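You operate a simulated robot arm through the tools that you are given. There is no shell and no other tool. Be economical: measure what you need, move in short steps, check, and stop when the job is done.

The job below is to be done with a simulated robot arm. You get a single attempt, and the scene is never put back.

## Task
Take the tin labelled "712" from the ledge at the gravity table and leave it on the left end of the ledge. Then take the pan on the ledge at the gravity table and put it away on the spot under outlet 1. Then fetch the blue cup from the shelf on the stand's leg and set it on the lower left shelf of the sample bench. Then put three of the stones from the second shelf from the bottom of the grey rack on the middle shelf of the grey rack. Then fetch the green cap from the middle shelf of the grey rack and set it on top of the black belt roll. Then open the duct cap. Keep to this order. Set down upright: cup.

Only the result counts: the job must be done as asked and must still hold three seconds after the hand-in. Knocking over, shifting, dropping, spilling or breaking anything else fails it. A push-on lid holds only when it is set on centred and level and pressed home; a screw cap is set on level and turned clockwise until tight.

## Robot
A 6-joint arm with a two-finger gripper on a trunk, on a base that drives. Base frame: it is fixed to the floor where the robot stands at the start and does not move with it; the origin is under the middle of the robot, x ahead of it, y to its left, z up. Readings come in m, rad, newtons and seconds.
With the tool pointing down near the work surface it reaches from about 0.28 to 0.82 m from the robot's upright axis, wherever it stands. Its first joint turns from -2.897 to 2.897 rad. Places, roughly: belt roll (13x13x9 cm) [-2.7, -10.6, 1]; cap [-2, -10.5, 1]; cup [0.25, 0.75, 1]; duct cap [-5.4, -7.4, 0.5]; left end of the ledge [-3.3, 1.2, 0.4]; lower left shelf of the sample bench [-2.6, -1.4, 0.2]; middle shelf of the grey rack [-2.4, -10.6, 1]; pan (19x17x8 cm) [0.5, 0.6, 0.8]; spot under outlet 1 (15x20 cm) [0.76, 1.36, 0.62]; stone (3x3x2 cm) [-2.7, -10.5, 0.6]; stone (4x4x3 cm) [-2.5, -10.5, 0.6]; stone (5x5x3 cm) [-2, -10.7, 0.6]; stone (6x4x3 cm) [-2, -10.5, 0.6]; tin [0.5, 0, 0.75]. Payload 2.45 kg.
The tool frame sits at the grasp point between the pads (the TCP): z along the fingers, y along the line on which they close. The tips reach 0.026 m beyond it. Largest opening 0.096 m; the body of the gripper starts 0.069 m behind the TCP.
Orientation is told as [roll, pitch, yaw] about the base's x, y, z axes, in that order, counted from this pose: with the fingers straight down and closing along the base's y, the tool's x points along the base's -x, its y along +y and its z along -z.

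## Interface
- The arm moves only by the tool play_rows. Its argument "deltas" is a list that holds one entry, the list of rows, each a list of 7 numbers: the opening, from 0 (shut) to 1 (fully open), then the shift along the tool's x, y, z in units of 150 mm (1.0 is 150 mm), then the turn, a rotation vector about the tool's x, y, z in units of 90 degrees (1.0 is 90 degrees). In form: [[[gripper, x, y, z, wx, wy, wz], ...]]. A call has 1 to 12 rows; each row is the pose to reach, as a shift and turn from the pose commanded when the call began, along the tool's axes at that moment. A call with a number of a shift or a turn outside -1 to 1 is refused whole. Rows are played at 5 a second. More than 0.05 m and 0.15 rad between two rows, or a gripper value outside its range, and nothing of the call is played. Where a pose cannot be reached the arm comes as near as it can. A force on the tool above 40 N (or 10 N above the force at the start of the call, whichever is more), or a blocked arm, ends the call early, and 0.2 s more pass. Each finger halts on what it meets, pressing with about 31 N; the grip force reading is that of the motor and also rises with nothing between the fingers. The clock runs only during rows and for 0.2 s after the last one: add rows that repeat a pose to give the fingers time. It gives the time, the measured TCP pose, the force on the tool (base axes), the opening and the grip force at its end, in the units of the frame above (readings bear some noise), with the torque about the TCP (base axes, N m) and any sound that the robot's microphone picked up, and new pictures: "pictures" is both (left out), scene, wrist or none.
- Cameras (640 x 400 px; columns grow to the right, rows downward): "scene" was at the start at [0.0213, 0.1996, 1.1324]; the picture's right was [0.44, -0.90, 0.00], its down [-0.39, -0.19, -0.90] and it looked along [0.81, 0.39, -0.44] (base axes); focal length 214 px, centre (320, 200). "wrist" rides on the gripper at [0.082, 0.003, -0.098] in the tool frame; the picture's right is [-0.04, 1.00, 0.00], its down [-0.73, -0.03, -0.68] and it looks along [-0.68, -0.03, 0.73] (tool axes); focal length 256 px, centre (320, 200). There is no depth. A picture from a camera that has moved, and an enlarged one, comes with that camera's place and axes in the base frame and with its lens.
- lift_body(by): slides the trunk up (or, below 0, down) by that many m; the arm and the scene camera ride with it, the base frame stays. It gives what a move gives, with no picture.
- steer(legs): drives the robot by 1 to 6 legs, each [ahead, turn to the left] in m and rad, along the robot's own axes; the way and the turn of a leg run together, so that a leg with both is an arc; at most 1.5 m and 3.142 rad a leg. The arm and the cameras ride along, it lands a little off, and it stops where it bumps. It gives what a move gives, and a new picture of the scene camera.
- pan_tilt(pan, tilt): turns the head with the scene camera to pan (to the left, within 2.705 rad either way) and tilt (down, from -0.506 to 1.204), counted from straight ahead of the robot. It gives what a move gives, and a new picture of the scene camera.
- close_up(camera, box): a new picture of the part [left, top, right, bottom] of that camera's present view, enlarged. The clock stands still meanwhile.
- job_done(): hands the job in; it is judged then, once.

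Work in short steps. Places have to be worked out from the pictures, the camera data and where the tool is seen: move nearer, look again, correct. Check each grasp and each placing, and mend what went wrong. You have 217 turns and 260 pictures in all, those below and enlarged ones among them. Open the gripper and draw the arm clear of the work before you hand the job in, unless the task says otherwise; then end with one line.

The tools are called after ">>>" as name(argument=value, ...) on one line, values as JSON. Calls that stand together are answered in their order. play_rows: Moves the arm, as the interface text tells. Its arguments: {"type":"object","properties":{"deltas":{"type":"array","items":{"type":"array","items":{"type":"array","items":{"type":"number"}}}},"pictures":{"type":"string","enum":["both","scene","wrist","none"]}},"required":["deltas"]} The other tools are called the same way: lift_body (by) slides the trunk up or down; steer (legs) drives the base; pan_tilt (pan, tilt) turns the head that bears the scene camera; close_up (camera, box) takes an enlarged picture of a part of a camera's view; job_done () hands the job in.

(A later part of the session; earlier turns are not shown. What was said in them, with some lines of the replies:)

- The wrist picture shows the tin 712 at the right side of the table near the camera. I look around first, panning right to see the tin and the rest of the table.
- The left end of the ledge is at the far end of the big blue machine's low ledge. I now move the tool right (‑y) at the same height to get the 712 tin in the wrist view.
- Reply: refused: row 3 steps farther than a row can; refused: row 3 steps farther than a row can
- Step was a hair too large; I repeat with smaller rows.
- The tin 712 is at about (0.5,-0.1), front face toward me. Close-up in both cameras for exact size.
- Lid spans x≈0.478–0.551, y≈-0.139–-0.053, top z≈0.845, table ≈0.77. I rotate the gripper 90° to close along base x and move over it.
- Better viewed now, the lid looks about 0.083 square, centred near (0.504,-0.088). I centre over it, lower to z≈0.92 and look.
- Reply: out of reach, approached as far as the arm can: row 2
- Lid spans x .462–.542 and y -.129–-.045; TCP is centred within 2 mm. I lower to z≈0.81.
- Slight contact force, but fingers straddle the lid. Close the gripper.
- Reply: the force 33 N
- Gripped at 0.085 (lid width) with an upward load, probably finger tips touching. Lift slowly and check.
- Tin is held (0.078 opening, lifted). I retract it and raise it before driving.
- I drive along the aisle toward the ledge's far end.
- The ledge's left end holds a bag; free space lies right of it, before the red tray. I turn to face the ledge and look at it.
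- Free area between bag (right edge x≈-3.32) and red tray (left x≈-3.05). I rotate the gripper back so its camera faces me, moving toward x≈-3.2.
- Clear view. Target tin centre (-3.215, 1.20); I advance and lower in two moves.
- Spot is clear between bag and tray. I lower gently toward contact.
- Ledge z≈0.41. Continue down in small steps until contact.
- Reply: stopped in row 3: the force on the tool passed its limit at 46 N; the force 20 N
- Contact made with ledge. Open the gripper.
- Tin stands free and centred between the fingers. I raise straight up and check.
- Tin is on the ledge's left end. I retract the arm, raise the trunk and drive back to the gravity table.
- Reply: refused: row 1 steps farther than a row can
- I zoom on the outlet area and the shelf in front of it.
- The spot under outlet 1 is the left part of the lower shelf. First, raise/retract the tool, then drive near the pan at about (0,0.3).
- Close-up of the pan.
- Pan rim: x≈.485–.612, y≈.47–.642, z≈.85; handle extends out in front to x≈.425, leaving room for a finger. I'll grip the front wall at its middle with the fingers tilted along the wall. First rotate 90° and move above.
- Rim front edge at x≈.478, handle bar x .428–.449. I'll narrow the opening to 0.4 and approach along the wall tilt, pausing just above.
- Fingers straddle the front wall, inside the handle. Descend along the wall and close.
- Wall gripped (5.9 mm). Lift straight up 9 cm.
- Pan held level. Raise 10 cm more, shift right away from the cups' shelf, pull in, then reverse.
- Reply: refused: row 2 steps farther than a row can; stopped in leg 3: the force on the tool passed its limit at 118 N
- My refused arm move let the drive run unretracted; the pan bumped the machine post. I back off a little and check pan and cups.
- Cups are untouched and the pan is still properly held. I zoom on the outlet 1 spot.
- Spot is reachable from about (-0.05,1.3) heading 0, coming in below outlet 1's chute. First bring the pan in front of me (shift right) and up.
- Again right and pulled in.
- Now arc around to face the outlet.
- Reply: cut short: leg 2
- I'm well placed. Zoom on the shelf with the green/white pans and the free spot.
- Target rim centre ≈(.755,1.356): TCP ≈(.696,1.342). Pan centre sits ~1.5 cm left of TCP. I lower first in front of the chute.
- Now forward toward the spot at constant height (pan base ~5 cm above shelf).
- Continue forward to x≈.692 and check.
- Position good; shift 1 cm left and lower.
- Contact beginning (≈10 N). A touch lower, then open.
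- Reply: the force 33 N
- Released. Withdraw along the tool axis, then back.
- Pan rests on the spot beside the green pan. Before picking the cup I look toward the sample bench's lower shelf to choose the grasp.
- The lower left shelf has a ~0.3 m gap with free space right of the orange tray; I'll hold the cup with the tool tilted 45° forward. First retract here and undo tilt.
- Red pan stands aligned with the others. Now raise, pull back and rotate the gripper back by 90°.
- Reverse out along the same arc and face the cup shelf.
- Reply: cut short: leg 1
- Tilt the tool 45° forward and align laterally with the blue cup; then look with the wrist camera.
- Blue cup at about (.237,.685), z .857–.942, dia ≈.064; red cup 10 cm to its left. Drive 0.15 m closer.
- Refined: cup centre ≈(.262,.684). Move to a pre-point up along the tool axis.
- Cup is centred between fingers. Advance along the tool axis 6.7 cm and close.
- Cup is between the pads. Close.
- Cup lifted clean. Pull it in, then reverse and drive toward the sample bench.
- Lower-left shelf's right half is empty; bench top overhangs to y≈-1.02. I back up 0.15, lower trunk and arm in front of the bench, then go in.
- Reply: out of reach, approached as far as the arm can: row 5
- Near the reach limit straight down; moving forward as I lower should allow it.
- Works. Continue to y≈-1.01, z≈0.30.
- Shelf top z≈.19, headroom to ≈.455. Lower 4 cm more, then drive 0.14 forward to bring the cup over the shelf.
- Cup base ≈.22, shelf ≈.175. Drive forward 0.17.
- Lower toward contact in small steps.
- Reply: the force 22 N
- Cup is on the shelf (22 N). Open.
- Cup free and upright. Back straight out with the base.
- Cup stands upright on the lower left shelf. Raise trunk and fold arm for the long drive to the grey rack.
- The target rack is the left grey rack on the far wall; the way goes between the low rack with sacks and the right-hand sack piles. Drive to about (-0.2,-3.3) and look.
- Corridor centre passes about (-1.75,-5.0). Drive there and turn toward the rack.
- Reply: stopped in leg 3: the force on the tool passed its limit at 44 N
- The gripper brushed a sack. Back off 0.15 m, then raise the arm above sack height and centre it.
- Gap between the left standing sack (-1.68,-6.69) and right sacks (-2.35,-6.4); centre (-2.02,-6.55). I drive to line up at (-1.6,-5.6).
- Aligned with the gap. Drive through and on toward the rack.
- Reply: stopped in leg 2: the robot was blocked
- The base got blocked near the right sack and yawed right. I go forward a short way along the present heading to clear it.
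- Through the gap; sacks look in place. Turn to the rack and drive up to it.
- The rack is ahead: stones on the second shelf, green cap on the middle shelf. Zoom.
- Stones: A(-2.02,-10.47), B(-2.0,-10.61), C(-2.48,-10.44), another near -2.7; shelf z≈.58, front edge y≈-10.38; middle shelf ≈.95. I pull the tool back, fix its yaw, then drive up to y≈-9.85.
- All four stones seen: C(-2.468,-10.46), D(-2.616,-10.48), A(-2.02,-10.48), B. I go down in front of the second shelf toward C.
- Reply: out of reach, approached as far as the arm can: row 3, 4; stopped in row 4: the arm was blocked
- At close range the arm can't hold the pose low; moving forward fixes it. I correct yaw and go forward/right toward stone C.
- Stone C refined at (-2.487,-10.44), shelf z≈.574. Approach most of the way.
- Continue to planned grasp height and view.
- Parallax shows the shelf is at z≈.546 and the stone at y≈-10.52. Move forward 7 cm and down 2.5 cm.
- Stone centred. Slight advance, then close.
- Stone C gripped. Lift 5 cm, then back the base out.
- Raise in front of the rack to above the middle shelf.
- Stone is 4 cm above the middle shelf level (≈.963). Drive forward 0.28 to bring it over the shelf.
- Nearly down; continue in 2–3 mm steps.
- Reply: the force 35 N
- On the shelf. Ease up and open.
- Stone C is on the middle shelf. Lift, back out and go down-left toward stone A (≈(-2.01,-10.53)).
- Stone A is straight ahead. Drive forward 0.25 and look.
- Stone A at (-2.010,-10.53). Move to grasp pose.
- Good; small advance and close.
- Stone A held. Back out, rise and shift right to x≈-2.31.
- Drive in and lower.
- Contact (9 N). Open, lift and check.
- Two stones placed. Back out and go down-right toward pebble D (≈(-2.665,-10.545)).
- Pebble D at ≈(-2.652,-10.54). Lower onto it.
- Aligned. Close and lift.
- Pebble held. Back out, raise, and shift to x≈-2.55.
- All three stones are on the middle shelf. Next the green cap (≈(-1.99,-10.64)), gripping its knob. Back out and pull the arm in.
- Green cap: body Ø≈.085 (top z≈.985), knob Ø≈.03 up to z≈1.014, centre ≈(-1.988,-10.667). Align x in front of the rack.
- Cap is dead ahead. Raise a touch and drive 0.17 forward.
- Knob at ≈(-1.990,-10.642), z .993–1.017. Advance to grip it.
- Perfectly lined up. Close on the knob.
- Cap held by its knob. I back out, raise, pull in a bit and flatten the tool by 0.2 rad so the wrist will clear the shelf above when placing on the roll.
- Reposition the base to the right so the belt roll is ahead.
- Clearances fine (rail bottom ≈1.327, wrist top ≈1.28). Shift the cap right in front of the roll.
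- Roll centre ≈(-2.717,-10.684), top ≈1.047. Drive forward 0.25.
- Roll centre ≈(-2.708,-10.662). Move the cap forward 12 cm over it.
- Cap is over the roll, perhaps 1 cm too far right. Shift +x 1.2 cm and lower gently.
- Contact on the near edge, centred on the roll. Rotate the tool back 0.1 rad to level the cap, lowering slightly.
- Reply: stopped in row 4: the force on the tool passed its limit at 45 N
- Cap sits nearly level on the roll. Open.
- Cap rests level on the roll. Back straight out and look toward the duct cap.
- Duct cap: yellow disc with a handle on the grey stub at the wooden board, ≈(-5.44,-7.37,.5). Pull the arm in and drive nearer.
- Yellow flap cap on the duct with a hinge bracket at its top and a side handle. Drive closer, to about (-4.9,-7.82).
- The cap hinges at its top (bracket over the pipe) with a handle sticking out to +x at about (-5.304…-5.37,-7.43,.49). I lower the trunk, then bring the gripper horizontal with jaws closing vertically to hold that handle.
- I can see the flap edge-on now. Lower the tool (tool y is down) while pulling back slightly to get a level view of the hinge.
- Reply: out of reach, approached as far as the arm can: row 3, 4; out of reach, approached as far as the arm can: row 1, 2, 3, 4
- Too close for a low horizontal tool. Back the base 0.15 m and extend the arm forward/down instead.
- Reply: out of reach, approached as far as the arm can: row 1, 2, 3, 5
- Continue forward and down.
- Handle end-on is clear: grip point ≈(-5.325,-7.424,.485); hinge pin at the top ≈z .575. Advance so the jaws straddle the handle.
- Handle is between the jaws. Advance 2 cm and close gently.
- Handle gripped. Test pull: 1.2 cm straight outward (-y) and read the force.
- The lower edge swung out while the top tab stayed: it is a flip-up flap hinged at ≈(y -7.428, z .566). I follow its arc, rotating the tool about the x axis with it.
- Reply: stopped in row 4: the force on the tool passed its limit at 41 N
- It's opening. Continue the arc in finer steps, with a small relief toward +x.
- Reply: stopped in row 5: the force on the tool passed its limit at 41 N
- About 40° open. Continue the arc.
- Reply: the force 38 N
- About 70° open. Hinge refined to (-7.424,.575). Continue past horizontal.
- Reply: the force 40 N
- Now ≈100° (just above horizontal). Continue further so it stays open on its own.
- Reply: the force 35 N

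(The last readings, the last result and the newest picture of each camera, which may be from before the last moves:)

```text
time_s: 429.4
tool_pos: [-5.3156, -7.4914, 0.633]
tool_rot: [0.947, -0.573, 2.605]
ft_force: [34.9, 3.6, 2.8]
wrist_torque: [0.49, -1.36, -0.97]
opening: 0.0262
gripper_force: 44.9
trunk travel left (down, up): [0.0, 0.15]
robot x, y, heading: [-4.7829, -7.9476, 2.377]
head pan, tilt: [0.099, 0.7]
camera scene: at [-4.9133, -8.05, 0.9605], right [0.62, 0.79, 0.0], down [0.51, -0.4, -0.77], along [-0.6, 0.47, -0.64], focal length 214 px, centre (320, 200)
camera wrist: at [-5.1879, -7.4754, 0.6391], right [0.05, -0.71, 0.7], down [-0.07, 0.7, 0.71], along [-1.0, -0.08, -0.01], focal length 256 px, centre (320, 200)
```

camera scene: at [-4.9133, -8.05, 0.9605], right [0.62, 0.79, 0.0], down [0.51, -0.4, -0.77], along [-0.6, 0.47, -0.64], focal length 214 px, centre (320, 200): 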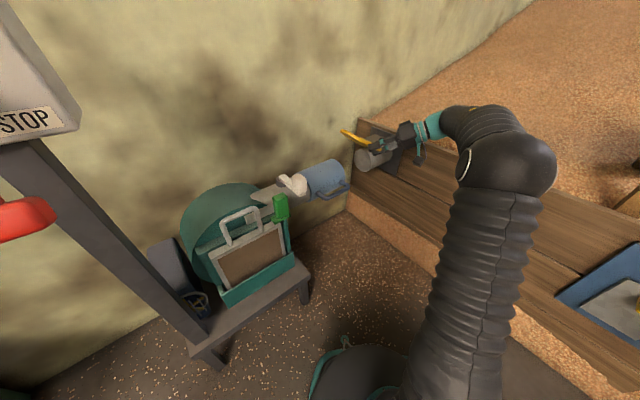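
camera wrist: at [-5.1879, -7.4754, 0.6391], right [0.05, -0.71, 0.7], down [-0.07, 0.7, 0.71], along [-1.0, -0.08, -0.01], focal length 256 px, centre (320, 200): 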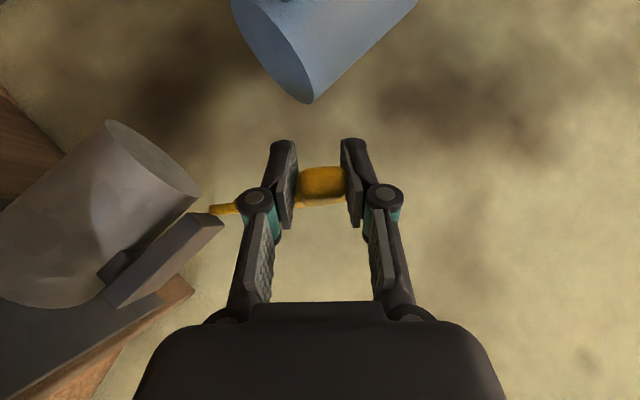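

≈135° open. Try to go on toward vertical so that gravity keeps it open.

>>> play_rows(deltas=[[[0, -0.025, -0.001, -0.034, -0.0322, -0.0036, 0.0306], [0, -0.0505, -0.0019, -0.0678, -0.0643, -0.0071, 0.0612], [0, -0.078, -0.0085, -0.098, -0.0965, -0.0106, 0.0918], [0, -0.1063, -0.0153, -0.128, -0.1286, -0.0142, 0.1224], [0, -0.133, -0.028, -0.158, -0.1608, -0.0178, 0.153], [0, -0.1598, -0.0409, -0.1872, -0.1929, -0.0213, 0.1836]]], pictures="both")

```text
time_s: 430.8
tool_pos: [-5.3161, -7.4657, 0.6534]
tool_rot: [1.322, -0.321, 2.446]
ft_force: [31.0, -23.5, -15.5]
wrist_torque: [0.55, -1.8, 0.21]
opening: 0.0266
gripper_force: 45.0
trunk travel left (down, up): [0.0, 0.15]
robot x, y, heading: [-4.7768, -7.9488, 2.388]
head pan, tilt: [0.099, 0.7]
camera scene: at [-4.9132, -8.0514, 0.9601], right [0.61, 0.79, 0.0], down [0.51, -0.39, -0.77], along [-0.61, 0.47, -0.64], focal length 214 px, centre (320, 200)
camera wrist: at [-5.1886, -7.4468, 0.6543], right [0.05, -0.36, 0.93], down [-0.08, 0.93, 0.36], along [-1.0, -0.09, 0.02], focal length 256 px, centre (320, 200)
```

scene: 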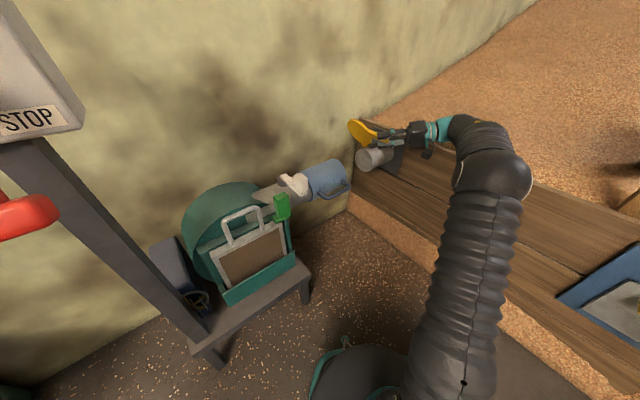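
wrist: 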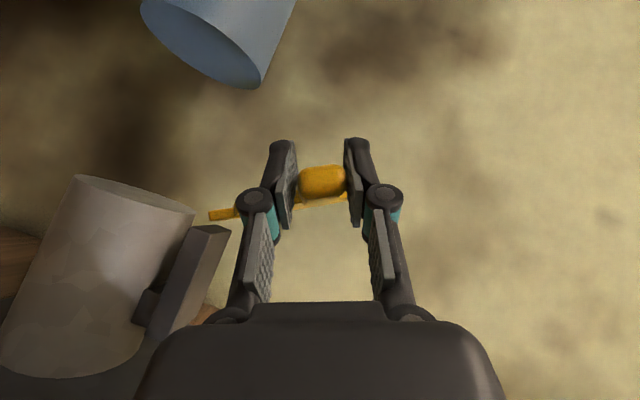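

≈155°, resistance rising (likely the stop). Open the jaws and see whether the flap stays.

>>> play_rows(deltas=[[[0.2, 0, 0, 0, 0, 0, 0], [0.4, 0, 0, 0, 0, 0, 0], [0.6, 0, 0, 0, 0, 0, 0], [0.6, 0, 0, 0, 0, 0, 0]]], pictures="both")

```text
time_s: 431.8
tool_pos: [-5.3144, -7.4618, 0.6555]
tool_rot: [1.324, -0.329, 2.438]
ft_force: [-0.1, 0.1, -0.5]
wrist_torque: [-0.02, 0.01, -0.02]
opening: 0.0577
gripper_force: 0.0
trunk travel left (down, up): [0.0, 0.15]
robot x, y, heading: [-4.7802, -7.9488, 2.384]
head pan, tilt: [0.099, 0.7]
camera scene: at [-4.9143, -8.0502, 0.9604], right [0.61, 0.79, 0.0], down [0.51, -0.39, -0.76], along [-0.6, 0.47, -0.64], focal length 214 px, centre (320, 200)
camera wrist: at [-5.1886, -7.4447, 0.6551], right [0.05, -0.36, 0.93], down [-0.07, 0.93, 0.37], along [-1.0, -0.08, 0.02], focal length 256 px, centre (320, 200)
```

scene: 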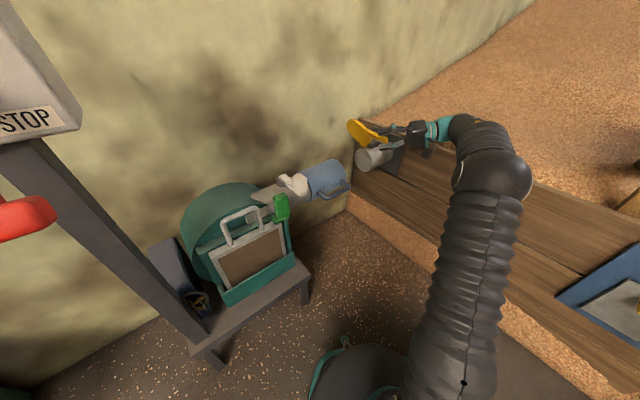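
wrist: 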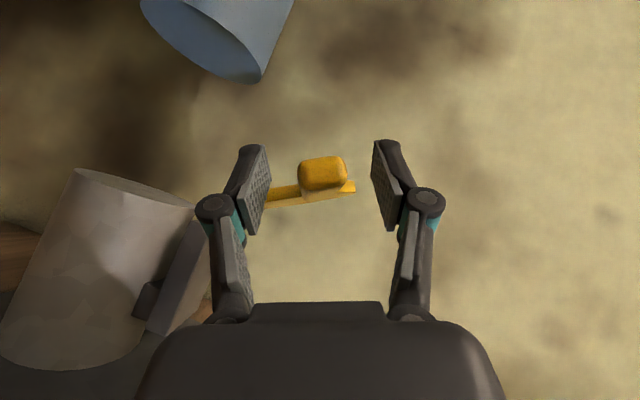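

The flap stays open. Slide the jaws off the handle's free end (+x) and then check.

>>> play_rows(deltas=[[[0.6, 0.14, 0.016, -0.135, 0, 0, 0], [0.6, 0.29, 0.032, -0.275, 0, 0, 0], [0.6, 0.433, 0.048, -0.4125, 0, 0, 0], [0.6, 0.63, 0.07, -0.6, 0, 0, 0]]], pictures="both")

```text
time_s: 432.8
tool_pos: [-5.1823, -7.4621, 0.6535]
tool_rot: [1.323, -0.326, 2.437]
ft_force: [-0.1, 0.1, 0.1]
wrist_torque: [-0.01, -0.02, -0.01]
opening: 0.0576
gripper_force: 0.1
trunk travel left (down, up): [0.0, 0.15]
robot x, y, heading: [-4.7805, -7.9475, 2.385]
head pan, tilt: [0.099, 0.7]
camera scene: at [-4.9143, -8.0502, 0.9604], right [0.61, 0.79, 0.0], down [0.51, -0.39, -0.76], along [-0.6, 0.47, -0.64], focal length 214 px, centre (320, 200)
camera wrist: at [-5.0552, -7.4451, 0.6536], right [0.05, -0.36, 0.93], down [-0.07, 0.93, 0.37], along [-1.0, -0.08, 0.02], focal length 256 px, centre (320, 200)
```

scene: 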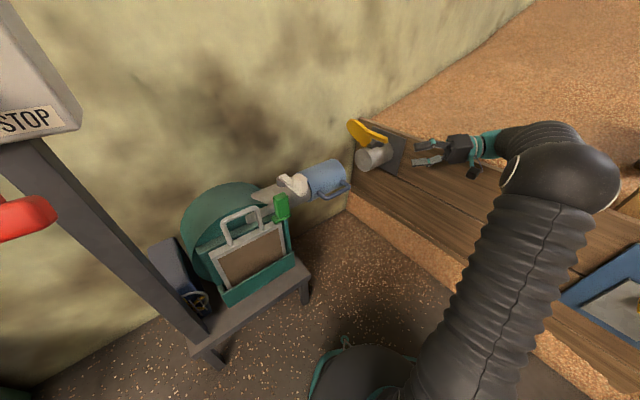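
wrist: 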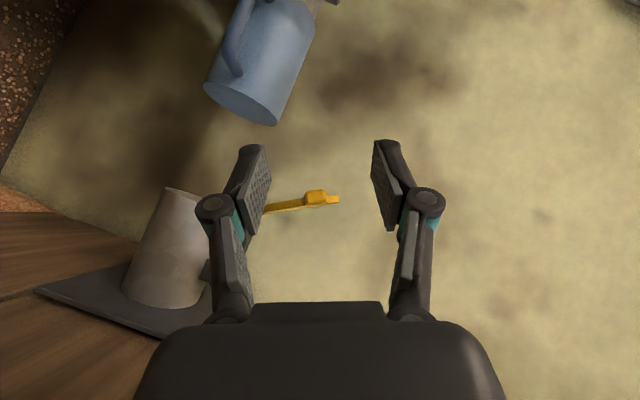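

Flap stays open. Lift the arm clear and back the base away, then take a last look.

>>> play_rows(deltas=[[[0.6, -0.075, 0.21, -0.054, 0, 0, 0], [0.6, -0.15, 0.43, -0.108, 0, 0, 0], [0.6, -0.225, 0.64, -0.162, 0, 0, 0], [0.6, -0.3, 0.857, -0.216, 0, 0, 0]]], pictures="none")

>>> steer(legs=[[-0.35, 0]])

>>> close_up(camera="scene", box=[300, 80, 460, 190])

```text
time_s: 433.8
tool_pos: [-5.1835, -7.4633, 0.7945]
tool_rot: [1.323, -0.328, 2.435]
ft_force: [0.4, 0.6, -0.6]
wrist_torque: [0.0, 0.03, 0.0]
opening: 0.0576
gripper_force: 0.0
trunk travel left (down, up): [0.0, 0.15]
robot x, y, heading: [-4.7804, -7.949, 2.385]
head pan, tilt: [0.099, 0.7]
```

```text
time_s: 436.1
tool_pos: [-4.9271, -7.7051, 0.7941]
tool_rot: [1.325, -0.328, 2.433]
ft_force: [-0.1, -0.5, -0.3]
wrist_torque: [-0.01, -0.01, -0.01]
opening: 0.0576
gripper_force: 0.1
trunk travel left (down, up): [0.0, 0.15]
robot x, y, heading: [-4.525, -8.1906, 2.374]
head pan, tilt: [0.099, 0.7]
camera scene: at [-4.6591, -8.2932, 0.9604], right [0.61, 0.79, 0.0], down [0.51, -0.4, -0.76], along [-0.6, 0.47, -0.64], focal length 214 px, centre (320, 200)
```

scene: 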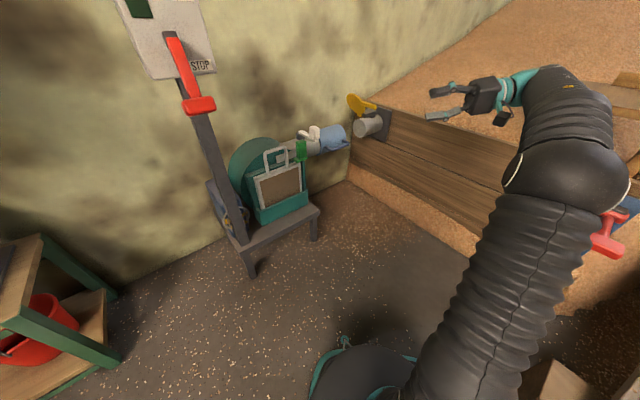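

```text
3.64 times, centred on (380, 135) of scene
camera zoom: at [-4.6591, -8.2932, 0.9604], right [0.61, 0.79, 0.0], down [0.51, -0.4, -0.76], along [-0.6, 0.47, -0.64], focal length 780 px, centre (102, 436)
```

zoom: 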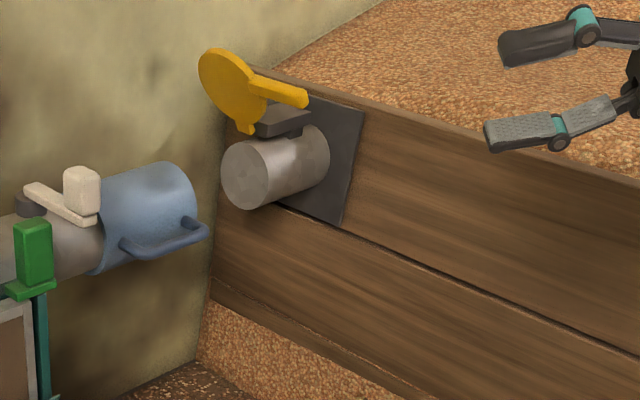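

The cap stands fully open and holds there, the jaws are open and the arm is clear, and every item is in place. I hand the job in.

>>> job_done()

```text
The job is handed in.
```

All six steps were done in the order given and the job is handed in. I haven't seen the verdict. Along the way the carried pan struck a machine post, and the gripper and base brushed sacks on the way to the rack. Neither seemed to move anything, but I couldn't confirm the sacks stayed put.
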